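You operate a simulated robot arm through the tools that you are given. There is no shell and no other tool.

You are at the controls of a simulated robot arm. One attempt, no reset.

JOB
Take the strap off the blue crate and slide the tray home.
Fine: press the release first, then draw the bolt; buckle on top of the reel; brake off to slide, on again after. Set down upright: strap buckle.

It is judged by the outcome, as a careful person would: the job done as asked, and still so three seconds after it is handed in. It fails if anything else is knocked over, pushed out of place, dropped, spilled or broken.

ROBOT AND FRAMES
A 6-joint arm with a two-finger parallel gripper, fixed in place. Base frame: the origin is at the foot of the arm, x ahead of it, y to its left, z up. Lengths are in cm, angles in degrees, forces in N, time in s.
Its first joint turns from -166.0 to 166.0 degrees. Payload 3.91 kg.
The tool frame sits at the grasp point between the pads (the TCP): z along the fingers, y along the line on which they close. The tips reach 3 cm beyond it. The gripper opens to 11 cm. The fingers are 2 cm wide and 1 cm thick; the gripper's body (4.8 by 11.2 cm) begins 5.5 cm behind the TCP.
Orientation is told as [roll, pitch, yaw] about the base's x, y, z axes, in that order, counted from this pose: with the fingers straight down and closing along the base's y, the tool's x points along the base's -x, its y along +y and its z along -z.

CONTROLS
- The arm moves only by the tool play_rows. Its argument "moves" is a list of rows, each a list of 7 numbers: the opening, from 0 (shut) to 1 (fully open), then the shift along the tool's x, y, z in cm, then the turn, a rotation vector about the tool's x, y, z in degrees. In form: [[hand, dx, dy, dz, ax, ay, az], ...]. A call has 1 to 20 rows; each row shifts and turns the commanded pose from where the row before left it, along the tool's axes as they then stand. A row lasts 0.2 s, in which the tool goes at most 5 cm and 8.6 degrees; a call with a longer step from one row to the next is refused whole, and so is a gripper value outside its range. A pose out of reach is approached as far as the arm can. The call stops where the force on the tool passes 90 N (or 10 N more than at its start, if that is more) or the arm is blocked; 0.2 s more then pass. Each finger travels about 10.8 cm/s and halts on what it meets, pressing with about 22 N; the grip force reading is that of the motor and also rises with nothing between the fingers. The clock runs only during rows and for 0.2 s after the last one: add rows that do not move to give the fingers time. The reply holds the time, the measured pose of the TCP, the force on the tool along the base axes, the opening and the grip force, in the units named above and with some noise, with the torque about the TCP (base axes, N m) and any sound that the robot's microphone picked up.
- Cameras (640 x 400 px; columns grow to the right, rows downward): "scene" is fixed at [5.11, -64.82, 133.52]; the picture's right is [0.63, -0.78, 0.00], its down [-0.35, -0.28, -0.89] and it looks along [0.70, 0.56, -0.45] (base axes); focal length 322 px, centre (320, 200). "wrist" rides on the gripper at [7.2, 1.7, -10.3] in the tool frame; the picture's right is [-0.23, 0.97, 0.00], its down [-0.76, -0.18, -0.62] and it looks along [-0.61, -0.14, 0.78] (tool axes); focal length 222 px, centre (320, 200). There is no depth. A picture from a camera that has moved, and an enlarged one, comes with that camera's place and axes in the base frame and with its lens.
- capture(camera): a new picture of that camera. No time passes.
- close_up(camera, box): a new picture of the part [left, top, right, bottom] of that camera's present view, enlarged. No time passes.
- hand_in(): hands the job in; it is judged then, once.

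Places have to be worked out from the pictures, the camera data and where the tool is seen. Open the gripper and draw the arm clear of the work before you hand the job in, unless the task says otherwise.

The tools are called after "Call:" by a JSON object that holds its "method" and its "body". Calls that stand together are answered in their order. play_rows: Moves the arm, as the interface text tells. Its arguments: {"type":"object","properties":{"moves":{"type":"array"}},"required":["moves"]} The other tools are called the same way: capture (camera) takes a picture; close_up (camera, box) takes an enlarged picture of a part of a camera's view; hand_in () hands the job in.

At the start:

```text
time_s: 0.0
position: [65.52, -15.8, 115.53]
tcp_rot: [0.0, 0.0, 0.0]
force: [-0.4, -0.5, -0.6]
wrist_torque: [0.02, 0.04, 0.02]
opening: 10.97
grip_force: 0.1
```

scene: 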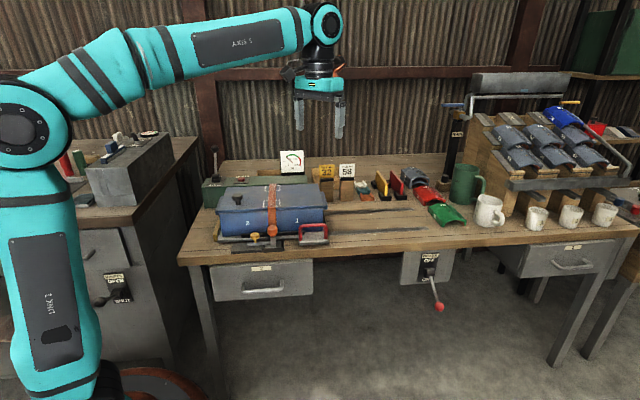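
wrist: 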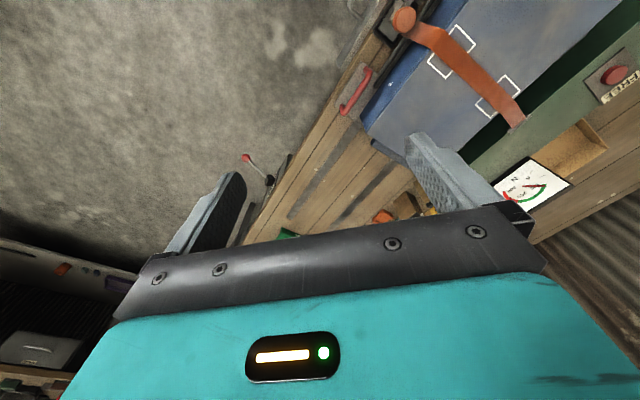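

I begin by looking closer at the work area: crate, strap, bolt, release button, reel, brake lever.

Call:
{"method": "close_up", "body": {"camera": "scene", "box": [190, 140, 350, 260]}}

Call:
{"method": "close_up", "body": {"camera": "scene", "box": [320, 150, 480, 260]}}

Call:
{"method": "close_up", "body": {"camera": "scene", "box": [370, 230, 490, 330]}}

Call:
{"method": "close_up", "body": {"camera": "wrist", "box": [300, 0, 640, 220]}}

```text
3.33 times, centred on (270, 200) of scene
camera zoom: at [5.11, -64.82, 133.52], right [0.63, -0.78, 0.0], down [-0.35, -0.28, -0.89], along [0.7, 0.56, -0.45], focal length 1073 px, centre (487, 200)
```

zoom: 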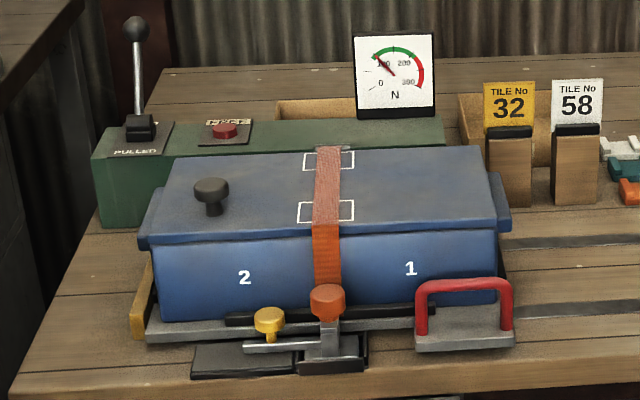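

```text
3.64 times, centred on (400, 205) of scene
camera zoom: at [5.11, -64.82, 133.52], right [0.63, -0.78, 0.0], down [-0.35, -0.28, -0.89], along [0.7, 0.56, -0.45], focal length 1170 px, centre (29, 182)
```

zoom: 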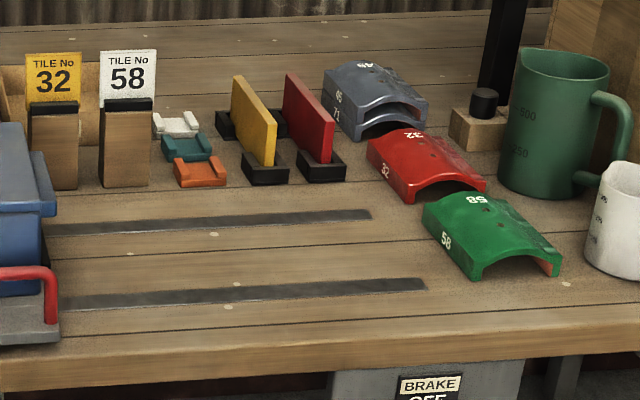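

```text
4.00 times, centred on (430, 280) of scene
camera zoom: at [5.11, -64.82, 133.52], right [0.63, -0.78, 0.0], down [-0.35, -0.28, -0.89], along [0.7, 0.56, -0.45], focal length 1288 px, centre (-120, -120)
```

zoom: 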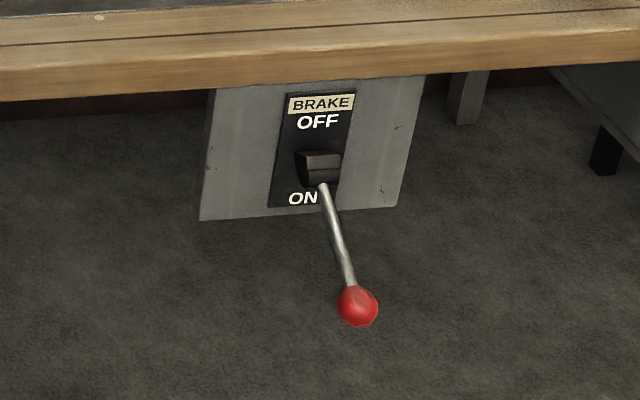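

```text
1.82 times, centred on (470, 110) of wrist
camera zoom: at [58.33, -14.09, 125.75], right [0.23, 0.97, 0.0], down [0.76, -0.18, 0.62], along [0.61, -0.14, -0.78], focal length 404 px, centre (47, 364)
```

zoom: 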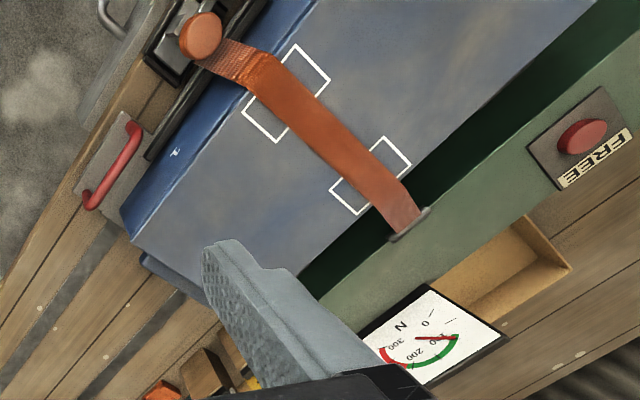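

The strap runs from a green housing over the crate to an orange-knobbed buckle held by a yellow-knobbed bolt. I want tighter views of each mechanism before touching anything.

Call:
{"method": "close_up", "body": {"camera": "scene", "box": [210, 205, 274, 245]}}

Call:
{"method": "close_up", "body": {"camera": "scene", "box": [205, 145, 269, 185]}}

Call:
{"method": "close_up", "body": {"camera": "scene", "box": [268, 205, 348, 255]}}

Call:
{"method": "close_up", "body": {"camera": "scene", "box": [265, 140, 345, 190]}}

Call:
{"method": "close_up", "body": {"camera": "wrist", "box": [350, 0, 510, 100]}}

Call:
{"method": "close_up", "body": {"camera": "wrist", "box": [200, 100, 440, 250]}}

```text
10.00 times, centred on (242, 225) of scene
camera zoom: at [5.11, -64.82, 133.52], right [0.63, -0.78, 0.0], down [-0.35, -0.28, -0.89], along [0.7, 0.56, -0.45], focal length 3219 px, centre (1100, -50)
```

zoom: 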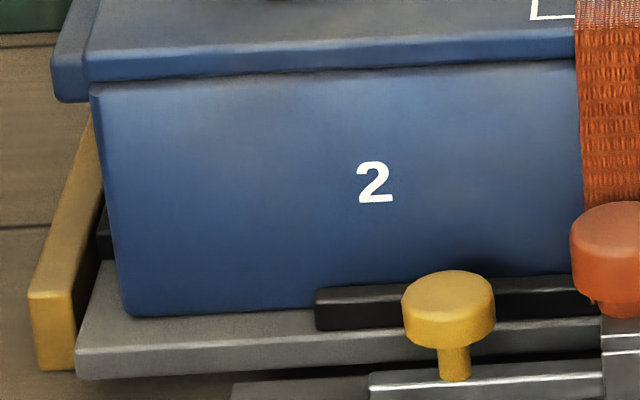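

```text
10.00 times, centred on (237, 165) of scene
camera zoom: at [5.11, -64.82, 133.52], right [0.63, -0.78, 0.0], down [-0.35, -0.28, -0.89], along [0.7, 0.56, -0.45], focal length 3219 px, centre (1150, 550)
```

zoom: 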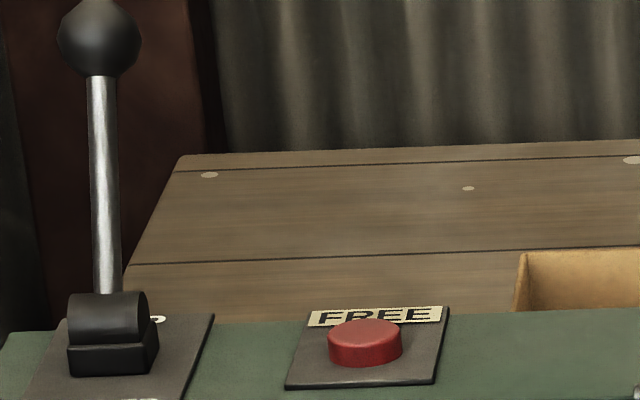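

```text
8.00 times, centred on (308, 230) of scene
camera zoom: at [5.11, -64.82, 133.52], right [0.63, -0.78, 0.0], down [-0.35, -0.28, -0.89], along [0.7, 0.56, -0.45], focal length 2575 px, centre (416, -40)
```

zoom: 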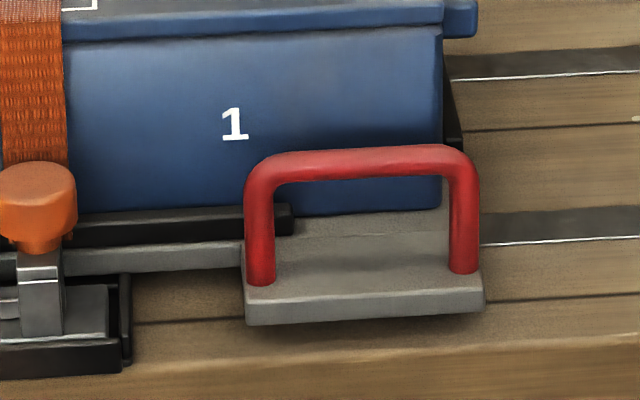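

```text
8.00 times, centred on (305, 165) of scene
camera zoom: at [5.11, -64.82, 133.52], right [0.63, -0.78, 0.0], down [-0.35, -0.28, -0.89], along [0.7, 0.56, -0.45], focal length 2575 px, centre (440, 480)
```

zoom: 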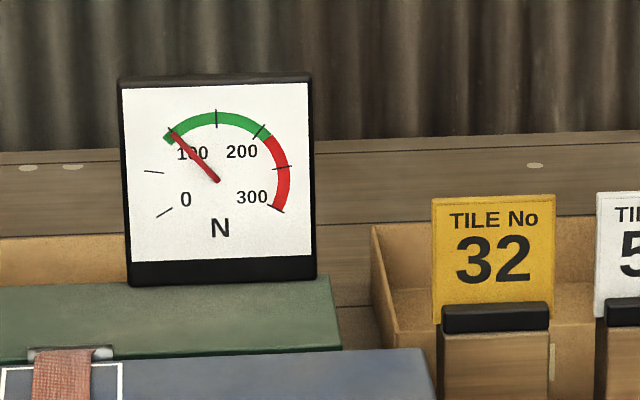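

```text
4.00 times, centred on (430, 50) of wrist
camera zoom: at [58.33, -14.09, 125.75], right [0.23, 0.97, 0.0], down [0.76, -0.18, 0.62], along [0.61, -0.14, -0.78], focal length 888 px, centre (-120, 800)
```

zoom: 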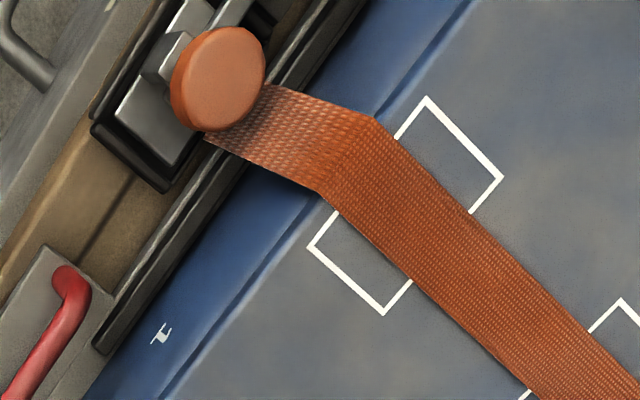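

```text
2.67 times, centred on (320, 175) of wrist
camera zoom: at [58.33, -14.09, 125.75], right [0.23, 0.97, 0.0], down [0.76, -0.18, 0.62], along [0.61, -0.14, -0.78], focal length 592 px, centre (320, 267)
```

zoom: 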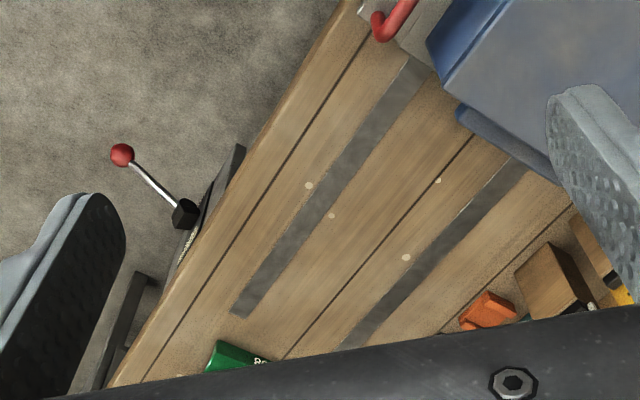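

The release is the red button marked FREE, and the gauge reads about 100 N. The table's long edge runs at about 45° in the base frame (to the right along [0.7,-0.7]). I turn the tool to yaw 45° so the wrist camera squares up with the table, without going down.

Call:
{"method": "play_rows", "body": {"moves": [[1, 0, 0, 0, 0, 0, -7.5], [1, 0, 0, 0, 0, 0, -7.5], [1, 0, 0, 0, 0, 0, -7.5], [1, 0, 0, 0, 0, 0, -7.5], [1, 0, 0, 0, 0, 0, -7.5], [1, 0, 0, 0, 0, 0, -7.5], [1, 0, 0, 0, 0, 0, 0]]}}

Call:
{"method": "capture", "body": {"camera": "wrist"}}

Call:
{"method": "capture", "body": {"camera": "scene"}}

```text
time_s: 1.6
position: [65.44, -15.81, 115.56]
tcp_rot: [-0.1, 0.0, 45.0]
force: [0.1, -0.1, 0.2]
wrist_torque: [-0.01, 0.01, 0.04]
opening: 11.0
grip_force: 0.1
```

```text
taken
camera wrist: at [59.24, -19.74, 125.74], right [-0.53, 0.85, 0.0], down [0.66, 0.41, 0.62], along [0.53, 0.33, -0.78], focal length 222 px, centre (320, 200)
```

wrist: 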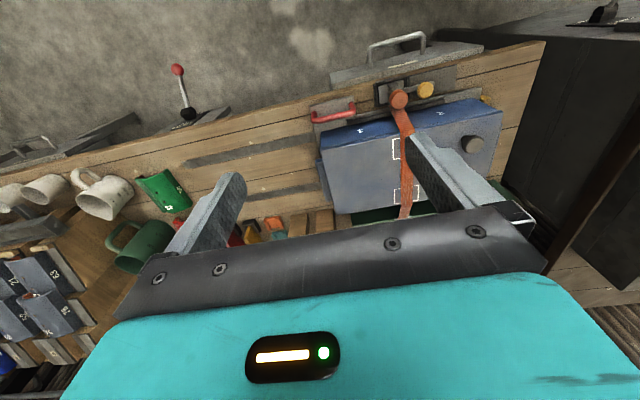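

```text
taken
```

scene: 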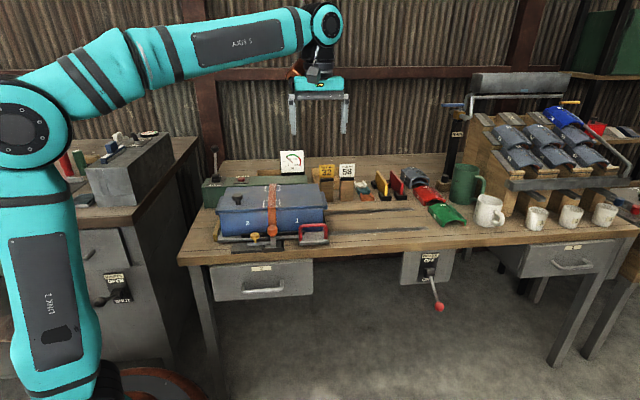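

The wrist view now covers the whole bench. I take enlarged pictures of the buckle/bolt/tray and brake for triangulation.

Call:
{"method": "close_up", "body": {"camera": "wrist", "box": [290, 60, 530, 210]}}

Call:
{"method": "close_up", "body": {"camera": "wrist", "box": [130, 40, 330, 165]}}

Call:
{"method": "close_up", "body": {"camera": "wrist", "box": [360, 60, 488, 140]}}

```text
2.67 times, centred on (410, 135) of wrist
camera zoom: at [59.24, -19.74, 125.74], right [-0.53, 0.85, 0.0], down [0.66, 0.41, 0.62], along [0.53, 0.33, -0.78], focal length 592 px, centre (80, 373)
```

zoom: 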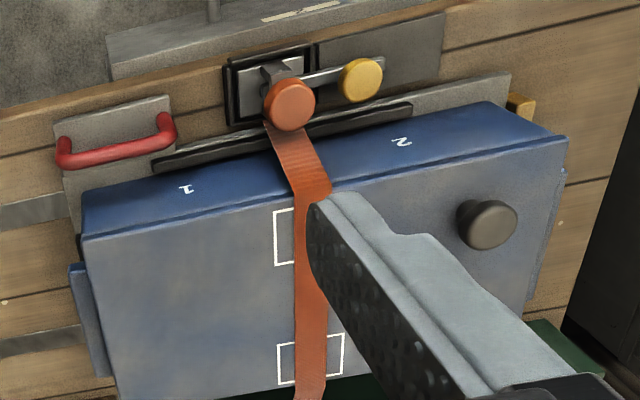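

```text
3.20 times, centred on (230, 102) of wrist
camera zoom: at [59.24, -19.74, 125.74], right [-0.53, 0.85, 0.0], down [0.66, 0.41, 0.62], along [0.53, 0.33, -0.78], focal length 711 px, centre (608, 512)
```

zoom: 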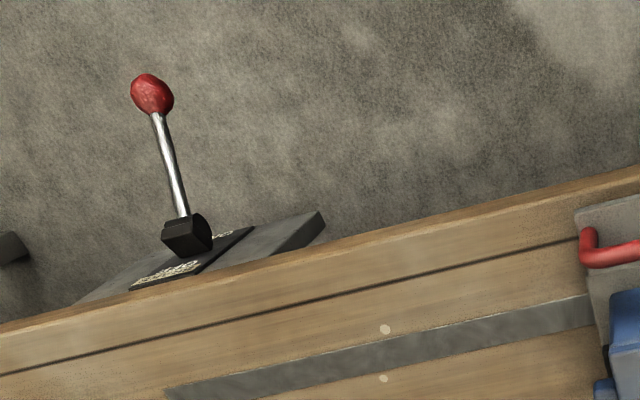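

```text
5.00 times, centred on (424, 100) of wrist
camera zoom: at [59.24, -19.74, 125.74], right [-0.53, 0.85, 0.0], down [0.66, 0.41, 0.62], along [0.53, 0.33, -0.78], focal length 1111 px, centre (-200, 700)
```

zoom: 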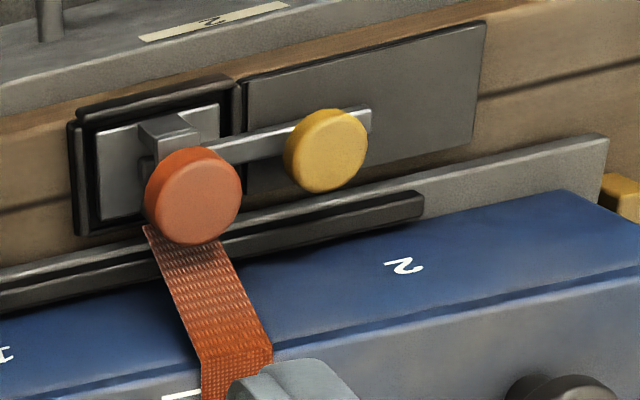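

Triangulation gives: buckle knob top ≈ [61.0, -1.6, 82.1], bolt knob ≈ [57.3, 2.5, 80.1], handle bar ≈ [70, -10.2, 82.3], lid top z≈86.7, bench top z≈75. I need to know which way "home" is, so I look closer at both ends of the tray's run.

Call:
{"method": "close_up", "body": {"camera": "scene", "box": [205, 220, 245, 245]}}

Call:
{"method": "close_up", "body": {"camera": "scene", "box": [320, 195, 448, 275]}}

Call:
{"method": "close_up", "body": {"camera": "wrist", "box": [440, 70, 520, 120]}}

Call:
{"method": "close_up", "body": {"camera": "wrist", "box": [160, 100, 340, 212]}}

Call:
{"method": "close_up", "body": {"camera": "wrist", "box": [300, 20, 560, 182]}}

```text
16.00 times, centred on (225, 232) of scene
camera zoom: at [5.11, -64.82, 133.52], right [0.63, -0.78, 0.0], down [-0.35, -0.28, -0.89], along [0.7, 0.56, -0.45], focal length 5150 px, centre (1840, -320)
```

zoom: 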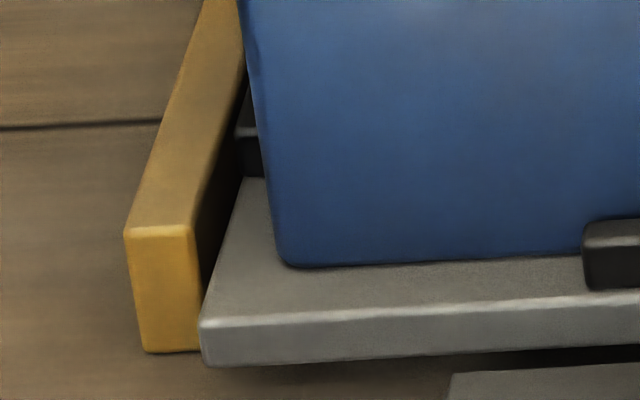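

```text
5.00 times, centred on (384, 235) of scene
camera zoom: at [5.11, -64.82, 133.52], right [0.63, -0.78, 0.0], down [-0.35, -0.28, -0.89], along [0.7, 0.56, -0.45], focal length 1609 px, centre (0, 25)
```

zoom: 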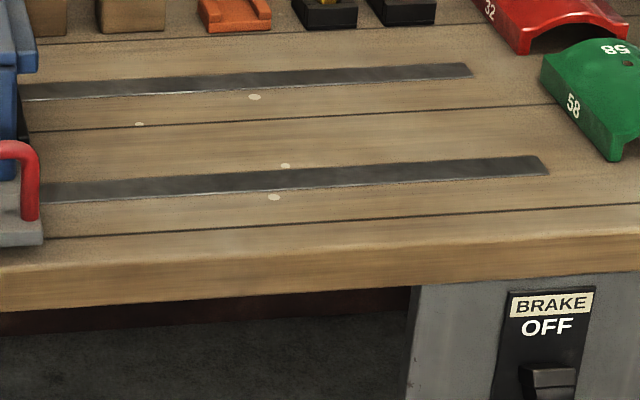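

```text
8.00 times, centred on (480, 95) of wrist
camera zoom: at [59.24, -19.74, 125.74], right [-0.53, 0.85, 0.0], down [0.66, 0.41, 0.62], along [0.53, 0.33, -0.78], focal length 1777 px, centre (-960, 1040)
```

zoom: 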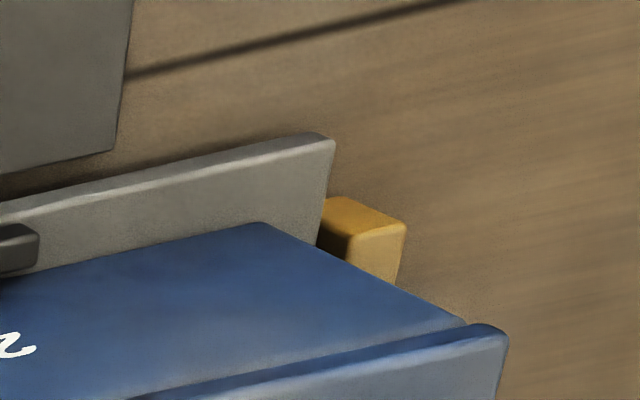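

```text
3.56 times, centred on (250, 156) of wrist
camera zoom: at [59.24, -19.74, 125.74], right [-0.53, 0.85, 0.0], down [0.66, 0.41, 0.62], along [0.53, 0.33, -0.78], focal length 790 px, centre (569, 356)
```

zoom: 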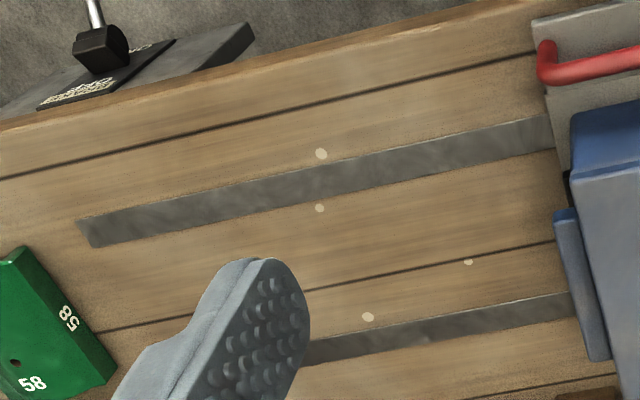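

```text
2.46 times, centred on (430, 101) of wrist
camera zoom: at [59.24, -19.74, 125.74], right [-0.53, 0.85, 0.0], down [0.66, 0.41, 0.62], along [0.53, 0.33, -0.78], focal length 547 px, centre (49, 444)
```

zoom: 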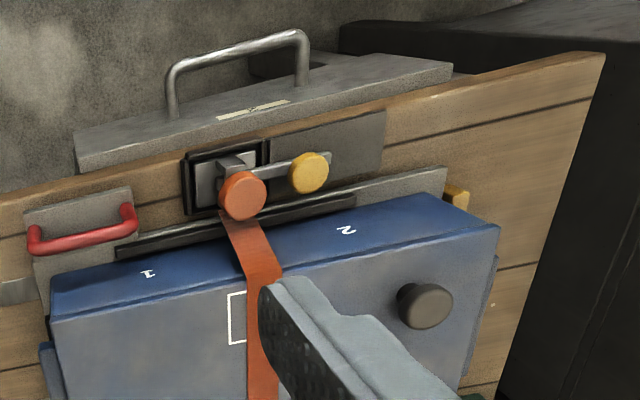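

The yellow block on the left is only ~0.5 cm from the tray, and the rails run ~36 cm to the right, so home is to the right. Next I look at the green reel housing: I shift back over the crate while staying high.

Call:
{"method": "play_rows", "body": {"moves": [[1, -3.8, 2.0, 0, 0, 0, 0], [1, -3.8, 2.0, 0, 0, 0, 0], [1, -3.8, 2.0, 0, 0, 0, 0], [1, -3.8, 2.0, 0, 0, 0, 0], [1, -3.8, 2.0, 0, 0, 0, 0], [1, -3.8, 2.0, 0, 0, 0, 0], [1, 0, 0, 0, 0, 0, 0]]}}

Call:
{"method": "capture", "body": {"camera": "wrist"}}

Call:
{"method": "close_up", "body": {"camera": "wrist", "box": [240, 0, 560, 200]}}

```text
time_s: 3.2
position: [73.17, 9.04, 115.46]
tcp_rot: [0.0, -0.1, 45.1]
force: [0.1, -0.3, 0.2]
wrist_torque: [-0.01, 0.04, -0.01]
opening: 10.98
grip_force: 0.1
```

```text
taken
camera wrist: at [66.9, 5.05, 125.67], right [-0.53, 0.85, 0.0], down [0.66, 0.41, 0.62], along [0.53, 0.33, -0.78], focal length 222 px, centre (320, 200)
```

wrist: 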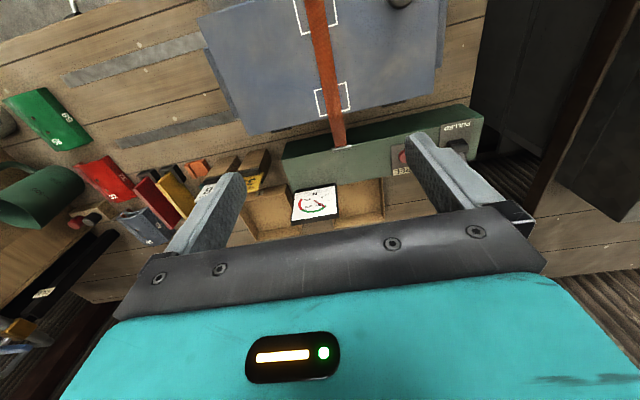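

```text
2.00 times, centred on (400, 100) of wrist
camera zoom: at [66.9, 5.05, 125.67], right [-0.53, 0.85, 0.0], down [0.66, 0.41, 0.62], along [0.53, 0.33, -0.78], focal length 444 px, centre (160, 400)
```

zoom: 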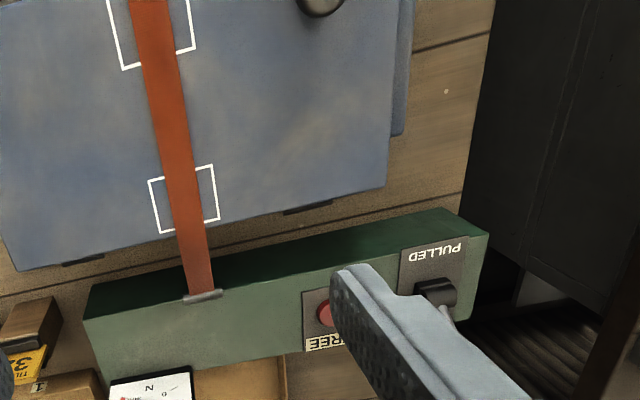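

The housing lies behind the crate; button ≈ [76.5, 31, 84.5], lever ball about 8 cm further left. I'll go above the button and turn to yaw 135° so the gripper's long side and camera stay away from the lever, closing the fingers on the way.

Call:
{"method": "play_rows", "body": {"moves": [[1, -2.98, 1.88, 1.33, 0, 0, 0], [1, -2.98, 1.88, 1.33, 0, 0, 0], [1, -2.98, 1.88, 1.33, 0, 0, 0], [1, -2.98, 1.88, 1.33, 0, 0, 0], [0, -2.98, 1.88, 1.33, 0, 0, 0], [0, -2.98, 1.88, 1.33, 0, 0, 0], [0, 0, 0, 0, 0, 0, -8.18], [0, 0, 0, 0, 0, 0, -8.18], [0, 0, 0, 0, 0, 0, -8.18], [0, 0, 0, 0, 0, 0, -8.18], [0, 0, 0, 0, 0, 0, -8.18], [0, 0, 0, 0, 0, 0, -8.18], [0, 0, 0, 0, 0, 0, -8.18], [0, 0, 0, 0, 0, 0, -8.18], [0, 0, 0, 0, 0, 0, -8.18], [0, 0, 0, 0, 0, 0, -8.18], [0, 0, 0, 0, 0, 0, -8.18], [0, 0, 0, 0, 0, 0, 0]]}}

Call:
{"method": "capture", "body": {"camera": "wrist"}}

Call:
{"method": "capture", "body": {"camera": "scene"}}

```text
time_s: 7.0
position: [77.78, 29.48, 107.58]
tcp_rot: [-0.1, 0.0, 135.0]
force: [0.5, 0.3, -0.1]
wrist_torque: [-0.01, 0.02, 0.0]
opening: 0.0
grip_force: 22.0
```

```text
taken
camera wrist: at [81.84, 23.14, 117.74], right [-0.85, -0.53, 0.0], down [-0.41, 0.66, 0.62], along [-0.33, 0.53, -0.78], focal length 222 px, centre (320, 200)
```

wrist: 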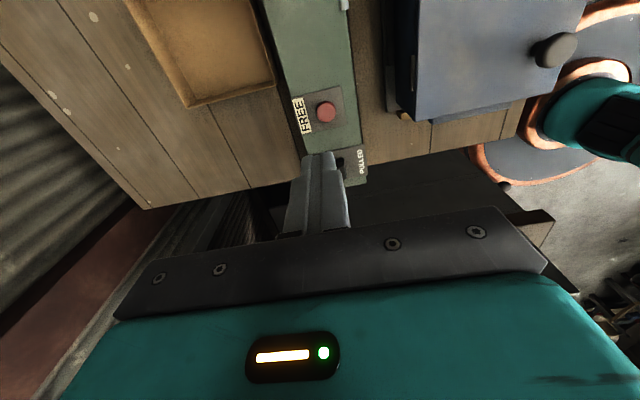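

```text
taken
```

scene: 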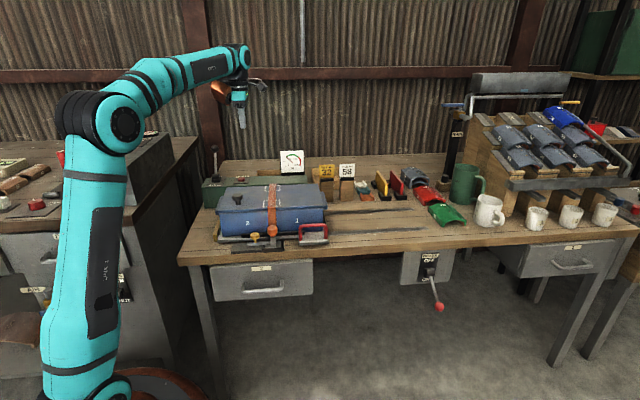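

Button now clear: combining views gives about [75.95, 31.1, 85.1]. I take an enlarged look to refine before pressing.

Call:
{"method": "close_up", "body": {"camera": "wrist", "box": [260, 60, 388, 140]}}

Call:
{"method": "close_up", "body": {"camera": "wrist", "box": [240, 0, 400, 100]}}

Call:
{"method": "close_up", "body": {"camera": "scene", "box": [205, 60, 285, 110]}}

```text
5.00 times, centred on (324, 100) of wrist
camera zoom: at [81.84, 23.14, 117.74], right [-0.85, -0.53, 0.0], down [-0.41, 0.66, 0.62], along [-0.33, 0.53, -0.78], focal length 1111 px, centre (300, 700)
```

zoom: 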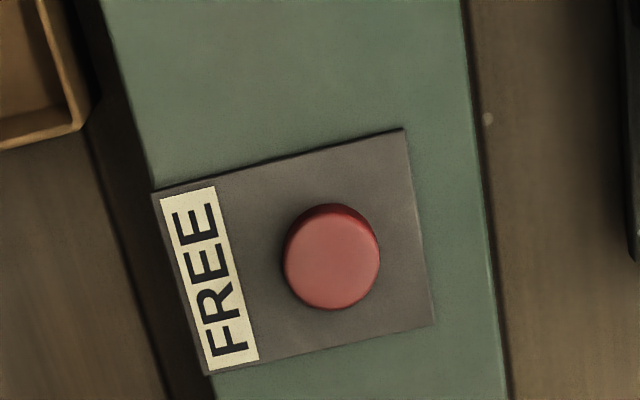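

```text
4.00 times, centred on (320, 50) of wrist
camera zoom: at [81.84, 23.14, 117.74], right [-0.85, -0.53, 0.0], down [-0.41, 0.66, 0.62], along [-0.33, 0.53, -0.78], focal length 888 px, centre (320, 800)
```

zoom: 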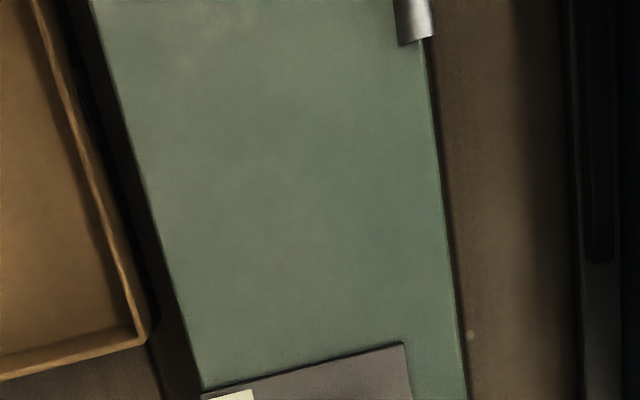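

```text
8.00 times, centred on (245, 85) of scene
camera zoom: at [5.11, -64.82, 133.52], right [0.63, -0.78, 0.0], down [-0.35, -0.28, -0.89], along [0.7, 0.56, -0.45], focal length 2575 px, centre (920, 1120)
```

zoom: 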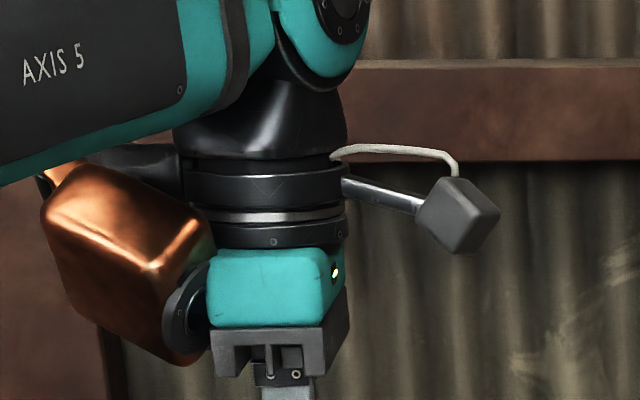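

The enlarged scene view shows a bulky bronze block opposite the camera on the gripper; at yaw 135° it would hit the lever when I press. So I turn back to yaw 45° (block to the rear, camera to the front) and lean the hand 15° away from the lever.

Call:
{"method": "play_rows", "body": {"moves": [[0, 0, 0, 0, 0, 0, 8.18], [0, 0, 0, 0, 0, 0, 8.18], [0, 0, 0, 0, 0, 0, 8.18], [0, 0, 0, 0, 0, 0, 8.18], [0, 0, 0, 0, 0, 0, 8.18], [0, 0, 0, 0, 0, 0, 8.18], [0, 0, 0, 0, 0, 0, 8.18], [0, 0, 0, 0, 0, 0, 8.18], [0, 0, 0, 0, 0, 0, 8.18], [0, 0, 0, 0, 0, 0, 8.18], [0, 0, 0, 0, 0, 0, 8.18], [0, 0, 0, 0, -7.5, 0, 0], [0, 0, 0, 0, -7.5, 0, 0], [0, 0.05, -0.5, 2.9, 0, 0, 0], [0, 0.05, -0.5, 2.9, 0, 0, 0], [0, 0.05, -0.5, 2.9, 0, 0, 0], [0, 0, 0, 0, 0, 0, 0]]}}

Call:
{"method": "capture", "body": {"camera": "wrist"}}

Call:
{"method": "close_up", "body": {"camera": "scene", "box": [190, 90, 318, 170]}}

```text
time_s: 10.6
position: [77.26, 29.85, 98.7]
tcp_rot: [15.0, 0.0, 45.0]
force: [0.1, -0.2, 0.4]
wrist_torque: [0.0, 0.01, 0.03]
opening: 0.01
grip_force: 22.2
```

```text
taken
camera wrist: at [72.9, 23.99, 109.01], right [-0.5, 0.83, 0.25], down [0.77, 0.3, 0.56], along [0.38, 0.48, -0.79], focal length 222 px, centre (320, 200)
```

wrist: 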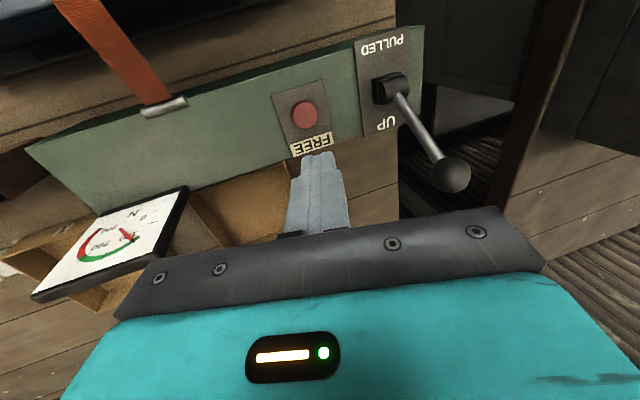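

```text
5.00 times, centred on (254, 130) of scene
camera zoom: at [5.11, -64.82, 133.52], right [0.63, -0.78, 0.0], down [-0.35, -0.28, -0.89], along [0.7, 0.56, -0.45], focal length 1609 px, centre (650, 550)
```

zoom: 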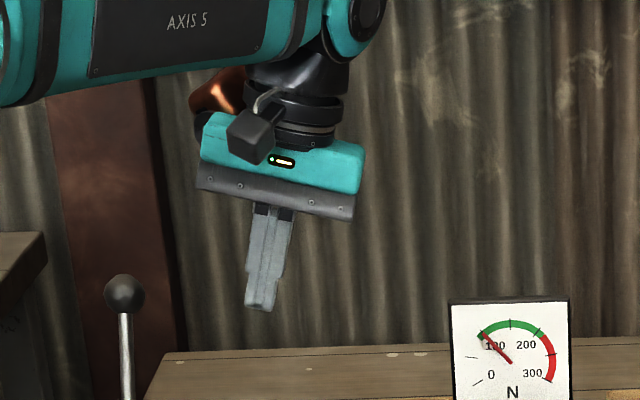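

The pose is right: tip about 10 cm above the button, lever clear by several cm. I lower to just above the button.

Call:
{"method": "play_rows", "body": {"moves": [[0, 0, -0.45, 2.71, 0, 0, 0], [0, 0, -0.45, 2.71, 0, 0, 0], [0, 0, -0.45, 2.71, 0, 0, 0], [0, 0, -0.26, 0.97, 0, 0, 0], [0, 0, 0, 0, 0, 0, 0]]}}

Call:
{"method": "close_up", "body": {"camera": "wrist", "box": [220, 70, 420, 195]}}

Call:
{"method": "close_up", "body": {"camera": "scene", "box": [190, 120, 318, 200]}}

```text
time_s: 11.8
position: [76.56, 30.39, 89.56]
tcp_rot: [15.0, 0.0, 45.0]
force: [-0.9, 0.3, -0.4]
wrist_torque: [0.03, 0.0, 0.0]
opening: 0.01
grip_force: 21.8
```

```text
3.20 times, centred on (320, 132) of wrist
camera zoom: at [72.28, 24.57, 99.82], right [-0.5, 0.83, 0.25], down [0.77, 0.3, 0.56], along [0.38, 0.48, -0.79], focal length 711 px, centre (320, 416)
```

zoom: 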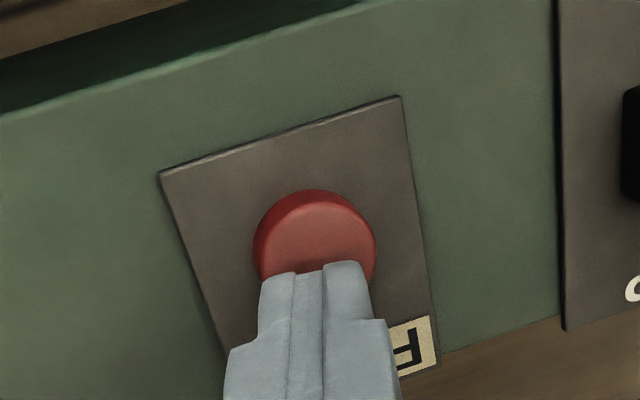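

```text
5.00 times, centred on (254, 160) of scene
camera zoom: at [5.11, -64.82, 133.52], right [0.63, -0.78, 0.0], down [-0.35, -0.28, -0.89], along [0.7, 0.56, -0.45], focal length 1609 px, centre (650, 400)
```

zoom: 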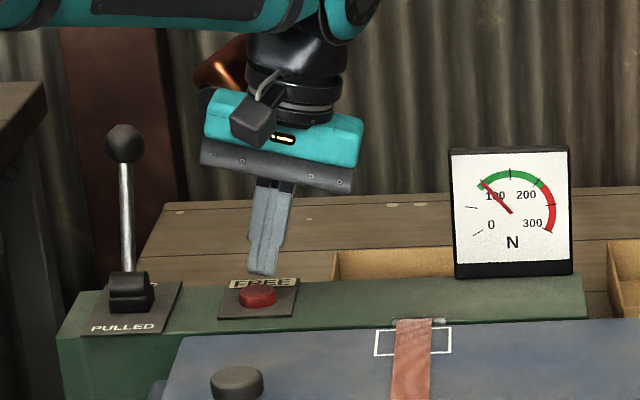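

The fingertip is centred over the button, ~1.5 cm above it. I press down in small steps and watch the force and gauge.

Call:
{"method": "play_rows", "body": {"moves": [[0, 0, -0.13, 0.48, 0, 0, 0], [0, 0, -0.13, 0.48, 0, 0, 0], [0, 0, -0.13, 0.48, 0, 0, 0], [0, 0, -0.13, 0.48, 0, 0, 0], [0, 0, 0, 0, 0, 0, 0]]}}

Call:
{"method": "close_up", "body": {"camera": "scene", "box": [190, 120, 318, 200]}}

```text
time_s: 13.0
position: [76.67, 30.42, 87.66]
tcp_rot: [15.1, 0.0, 45.0]
force: [1.0, 1.0, 12.2]
wrist_torque: [-0.01, -0.04, 0.02]
opening: 0.0
grip_force: 21.4
heard: click
```

```text
5.00 times, centred on (254, 160) of scene
camera zoom: at [5.11, -64.82, 133.52], right [0.63, -0.78, 0.0], down [-0.35, -0.28, -0.89], along [0.7, 0.56, -0.45], focal length 1609 px, centre (650, 400)
```

zoom: 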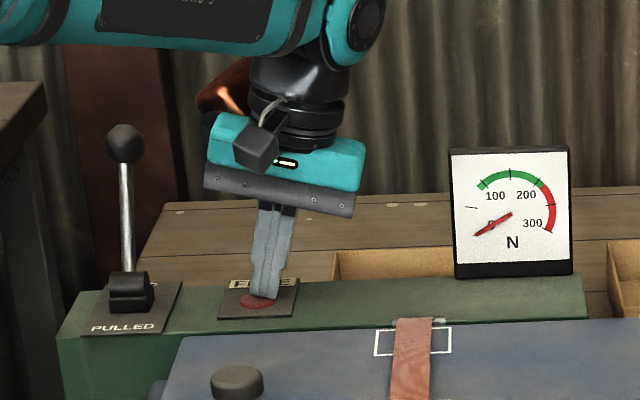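

A click was heard and the gauge dropped to 0, so the strap tension is released. I lift off, straighten the hand, and cross high over the crate to the front above the bolt.

Call:
{"method": "play_rows", "body": {"moves": [[0, 0, 0.906, -3.38, 0, 0, 0], [0, 0, 0.906, -3.38, 0, 0, 0], [0, 0, 0.906, -3.38, 0, 0, 0], [0, 0, 0.906, -3.38, 0, 0, 0], [0, 0, 0, 0, 7.5, 0, 0], [0, 0, 0, 0, 7.5, 0, 0], [0.4, 4.175, -0.79, 0, 0, 0, 0], [0.4, 4.175, -0.79, 0, 0, 0, 0], [0.4, 4.175, -0.79, 0, 0, 0, 0], [0.4, 4.175, -0.79, 0, 0, 0, 0], [0.4, 4.175, -0.79, 0, 0, 0, 0], [0.4, 4.175, -0.79, 0, 0, 0, 0], [0.4, 4.175, -0.79, 0, 0, 0, 0], [0.4, 4.175, -0.79, 0, 0, 0, 0], [0.4, 0, 0, 0, 0, 0, 0]]}}

Call:
{"method": "capture", "body": {"camera": "wrist"}}

Call:
{"method": "close_up", "body": {"camera": "scene", "box": [190, 140, 350, 240]}}

```text
time_s: 16.2
position: [57.48, 2.4, 101.5]
tcp_rot: [-0.1, 0.0, 45.0]
force: [0.6, 0.5, 0.3]
wrist_torque: [0.0, 0.02, 0.0]
opening: 4.4
grip_force: 0.1
```

```text
taken
camera wrist: at [51.16, -1.54, 111.78], right [-0.53, 0.85, 0.0], down [0.66, 0.41, 0.62], along [0.53, 0.33, -0.78], focal length 222 px, centre (320, 200)
```

wrist: 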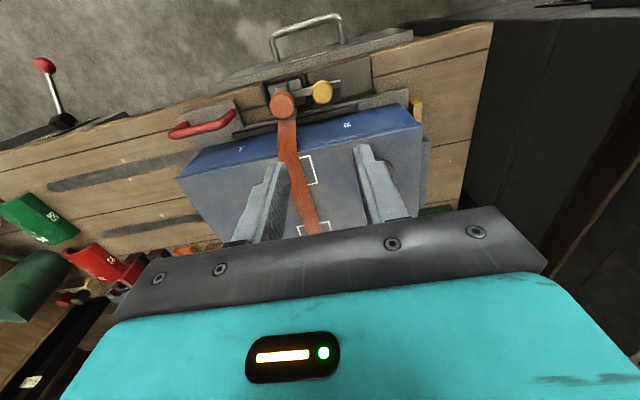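

```text
4.00 times, centred on (270, 190) of scene
camera zoom: at [5.11, -64.82, 133.52], right [0.63, -0.78, 0.0], down [-0.35, -0.28, -0.89], along [0.7, 0.56, -0.45], focal length 1288 px, centre (520, 240)
```

zoom: 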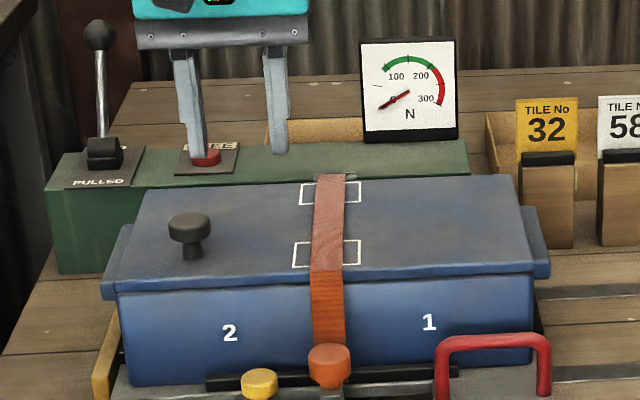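

Gauge stays at 0. Now an enlarged look at the bolt and buckle from this side.

Call:
{"method": "close_up", "body": {"camera": "wrist", "box": [230, 60, 390, 160]}}

Call:
{"method": "close_up", "body": {"camera": "scene", "box": [230, 215, 310, 265]}}

```text
4.00 times, centred on (310, 110) of wrist
camera zoom: at [51.16, -1.54, 111.78], right [-0.53, 0.85, 0.0], down [0.66, 0.41, 0.62], along [0.53, 0.33, -0.78], focal length 888 px, centre (360, 560)
```

zoom: 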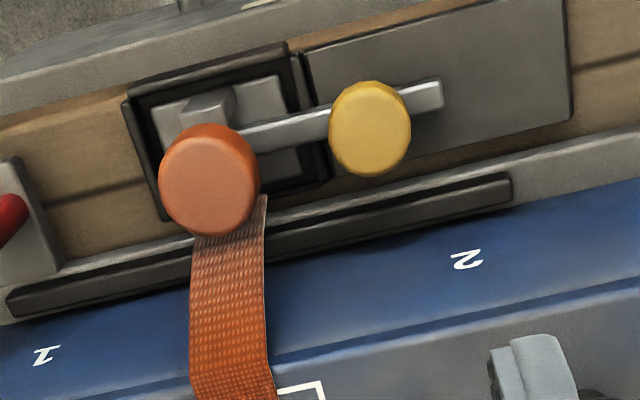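

```text
8.00 times, centred on (270, 240) of scene
camera zoom: at [5.11, -64.82, 133.52], right [0.63, -0.78, 0.0], down [-0.35, -0.28, -0.89], along [0.7, 0.56, -0.45], focal length 2575 px, centre (720, -120)
```

zoom: 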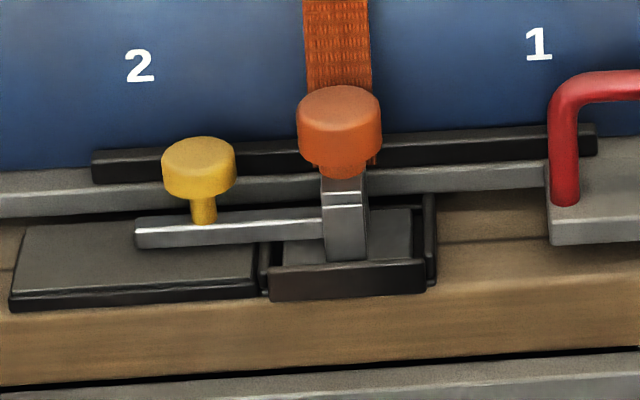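

Bolt knob ≈ [57.1, 2.5, 80.1], buckle knob ≈ [60.95, -1.4, 82.1]. I rotate to yaw 135° (fingers closing front-to-back) above the bolt.

Call:
{"method": "play_rows", "body": {"moves": [[0.4, 0, 0, 0, 0, 0, -8.18], [0.4, 0, 0, 0, 0, 0, -8.18], [0.4, 0, 0, 0, 0, 0, -8.18], [0.4, 0, 0, 0, 0, 0, -8.18], [0.4, 0, 0, 0, 0, 0, -8.18], [0.4, 0, 0, 0, 0, 0, -8.18], [0.4, 0, 0, 0, 0, 0, -8.18], [0.4, 0, 0, 0, 0, 0, -8.18], [0.4, 0, 0, 0, 0, 0, -8.18], [0.4, 0, 0, 0, 0, 0, -8.18], [0.4, 0, 0, 0, 0, 0, -8.18], [0.4, 0, 0, 0, 0, 0, 0]]}}

Call:
{"method": "capture", "body": {"camera": "wrist"}}

Call:
{"method": "capture", "body": {"camera": "scene"}}

```text
time_s: 18.8
position: [57.38, 2.29, 101.5]
tcp_rot: [0.0, 0.0, 134.9]
force: [-0.2, 0.9, 0.6]
wrist_torque: [-0.01, 0.0, 0.03]
opening: 4.4
grip_force: 0.1
```

```text
taken
camera wrist: at [61.37, -3.96, 111.81], right [-0.85, -0.53, 0.0], down [-0.41, 0.66, 0.62], along [-0.33, 0.53, -0.78], focal length 222 px, centre (320, 200)
```

wrist: 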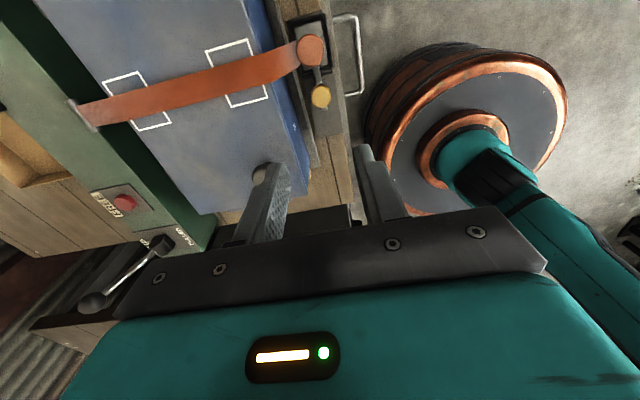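

```text
taken
```

scene: 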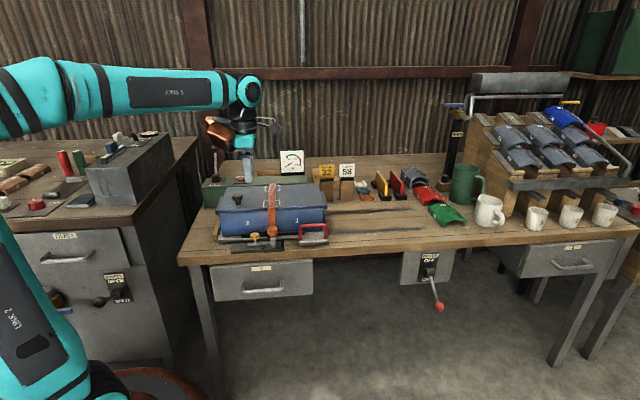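

Both readings agree: TCP is straight above the bolt knob (≈[57.2, 2.5]). I descend to z≈86 and check the finger clearances.

Call:
{"method": "play_rows", "body": {"moves": [[0.4, -0.05, 0, 3.9, 0, 0, 0], [0.4, -0.05, 0, 3.9, 0, 0, 0], [0.4, -0.05, 0, 3.9, 0, 0, 0], [0.4, -0.05, 0, 3.8, 0, 0, 0], [0.4, 0, 0, 0, 0, 0, 0]]}}

Call:
{"method": "capture", "body": {"camera": "wrist"}}

Call:
{"method": "close_up", "body": {"camera": "scene", "box": [190, 170, 318, 250]}}

```text
time_s: 20.0
position: [57.15, 2.4, 85.98]
tcp_rot: [0.1, 0.0, 135.0]
force: [0.3, -0.4, 0.1]
wrist_torque: [0.03, 0.05, 0.03]
opening: 4.42
grip_force: 0.0
```

```text
taken
camera wrist: at [61.22, -3.86, 96.26], right [-0.85, -0.53, 0.0], down [-0.41, 0.66, 0.62], along [-0.33, 0.53, -0.78], focal length 222 px, centre (320, 200)
```

wrist: 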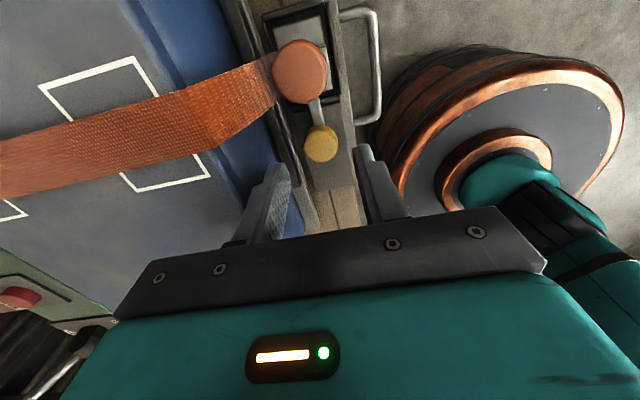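

```text
5.00 times, centred on (254, 210) of scene
camera zoom: at [5.11, -64.82, 133.52], right [0.63, -0.78, 0.0], down [-0.35, -0.28, -0.89], along [0.7, 0.56, -0.45], focal length 1609 px, centre (650, 150)
```

zoom: 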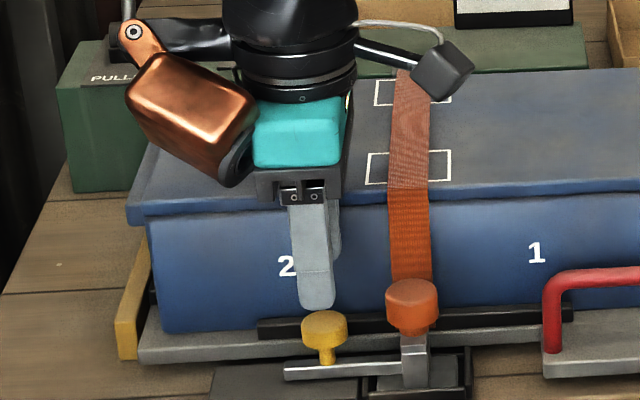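

Fingers straddle the knob line with room front and back. I lower the last 3.8 cm to bring the pads around the knob's head, checking force.

Call:
{"method": "play_rows", "body": {"moves": [[0.4, 0, 0, 1.3, 0, 0, 0], [0.4, 0, 0, 1.3, 0, 0, 0], [0.4, 0, 0, 1.2, 0, 0, 0], [0.4, 0, 0, 0, 0, 0, 0]]}}

Call:
{"method": "close_up", "body": {"camera": "wrist", "box": [200, 90, 440, 240]}}

Call:
{"method": "close_up", "body": {"camera": "scene", "box": [190, 170, 318, 250]}}

```text
time_s: 21.0
position: [57.15, 2.39, 82.23]
tcp_rot: [0.0, 0.0, 135.0]
force: [0.0, 0.6, 0.1]
wrist_torque: [0.03, 0.0, 0.01]
opening: 4.41
grip_force: 0.0
```

```text
2.67 times, centred on (320, 165) of wrist
camera zoom: at [61.19, -3.8, 92.45], right [-0.85, -0.53, 0.0], down [-0.41, 0.66, 0.62], along [-0.33, 0.53, -0.78], focal length 592 px, centre (320, 293)
```

zoom: 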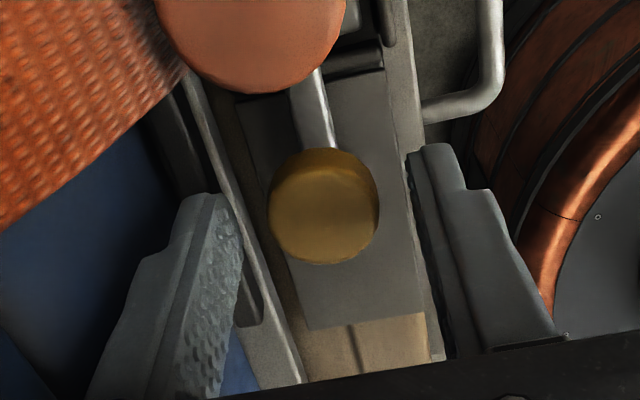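

```text
5.00 times, centred on (254, 210) of scene
camera zoom: at [5.11, -64.82, 133.52], right [0.63, -0.78, 0.0], down [-0.35, -0.28, -0.89], along [0.7, 0.56, -0.45], focal length 1609 px, centre (650, 150)
```

zoom: 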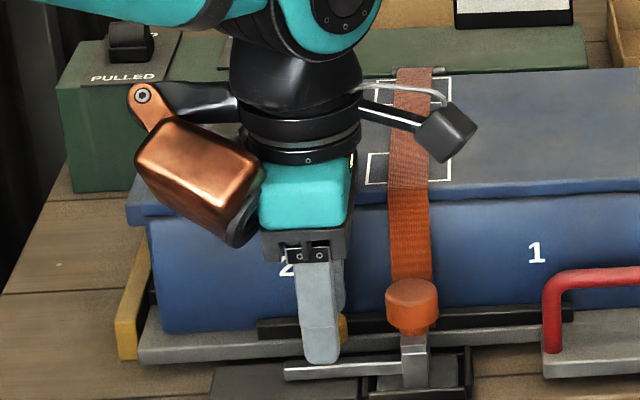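

Pads are either side of the knob with no contact force. I close on it.

Call:
{"method": "play_rows", "body": {"moves": [[0.2, 0, 0, 0, 0, 0, 0], [0, 0, 0, 0, 0, 0, 0], [0, 0, 0, 0, 0, 0, 0]]}}

Call:
{"method": "close_up", "body": {"camera": "wrist", "box": [200, 90, 440, 240]}}

```text
time_s: 21.8
position: [57.21, 2.3, 82.16]
tcp_rot: [0.0, 0.0, 134.9]
force: [-4.5, -5.7, -3.4]
wrist_torque: [-0.14, 0.15, 0.03]
opening: 2.67
grip_force: 44.9
```

```text
2.67 times, centred on (320, 165) of wrist
camera zoom: at [61.17, -3.83, 92.45], right [-0.85, -0.53, 0.0], down [-0.41, 0.66, 0.62], along [-0.33, 0.53, -0.78], focal length 592 px, centre (320, 293)
```

zoom: 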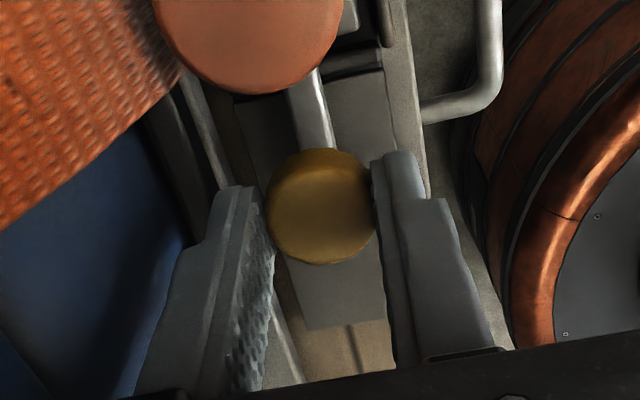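

Knob gripped (opening 2.67 cm). I draw the bolt left (−u) in small steps.

Call:
{"method": "play_rows", "body": {"moves": [[0, -0.4, 0.05, 0, 0, 0, 0], [0, -0.5, 0.05, 0, 0, 0, 0], [0, -0.5, 0, 0, 0, 0, 0], [0, -0.5, 0, 0, 0, 0, 0], [0, -0.5, 0, 0, 0, 0, 0], [0, 0, 0, 0, 0, 0, 0]]}}

Call:
{"method": "close_up", "body": {"camera": "scene", "box": [210, 200, 306, 260]}}

Call:
{"method": "close_up", "body": {"camera": "wrist", "box": [200, 40, 440, 190]}}

```text
time_s: 23.2
position: [55.61, 4.13, 82.18]
tcp_rot: [0.0, -0.1, 135.0]
force: [1.9, 1.2, -12.8]
wrist_torque: [0.03, -0.04, -0.04]
opening: 2.63
grip_force: 44.6
```

```text
6.67 times, centred on (258, 230) of scene
camera zoom: at [5.11, -64.82, 133.52], right [0.63, -0.78, 0.0], down [-0.35, -0.28, -0.89], along [0.7, 0.56, -0.45], focal length 2146 px, centre (733, 0)
```

zoom: 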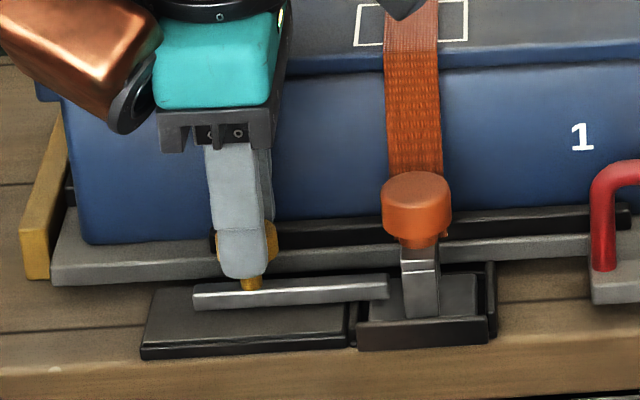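

```text
2.67 times, centred on (320, 115) of wrist
camera zoom: at [59.5, -2.16, 92.46], right [-0.85, -0.53, 0.0], down [-0.41, 0.66, 0.62], along [-0.33, 0.53, -0.78], focal length 592 px, centre (320, 427)
```

zoom: 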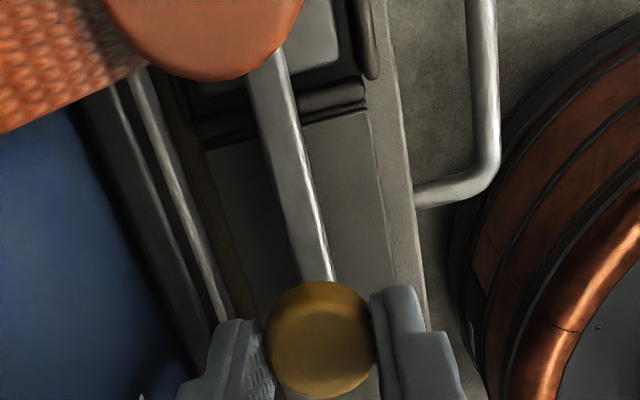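

The bolt has come 2.4 cm and its tip is just leaving the buckle post. I keep drawing until it reaches the end of its travel.

Call:
{"method": "play_rows", "body": {"moves": [[0, -0.5, 0, 0, 0, 0, 0], [0, -0.5, 0, 0, 0, 0, 0], [0, -0.4, 0, 0, 0, 0, 0], [0, -0.3, 0, 0, 0, 0, 0], [0, 0, 0, 0, 0, 0, 0]]}}

Call:
{"method": "close_up", "body": {"camera": "scene", "box": [210, 200, 306, 260]}}

```text
time_s: 24.4
position: [54.37, 5.45, 82.27]
tcp_rot: [0.0, 0.0, 135.0]
force: [6.6, 7.5, -9.6]
wrist_torque: [0.21, -0.19, 0.0]
opening: 2.66
grip_force: 45.3
```

```text
6.67 times, centred on (258, 230) of scene
camera zoom: at [5.11, -64.82, 133.52], right [0.63, -0.78, 0.0], down [-0.35, -0.28, -0.89], along [0.7, 0.56, -0.45], focal length 2146 px, centre (733, 0)
```

zoom: 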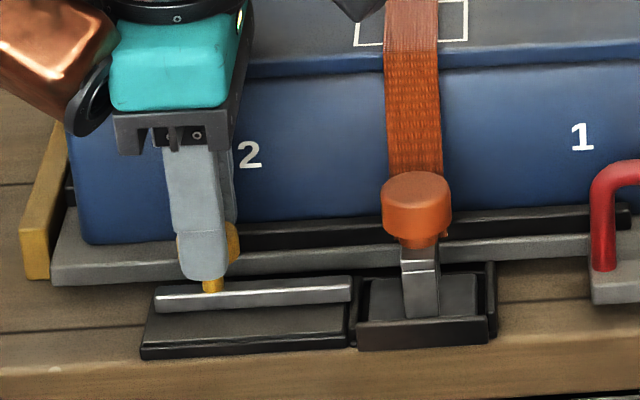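

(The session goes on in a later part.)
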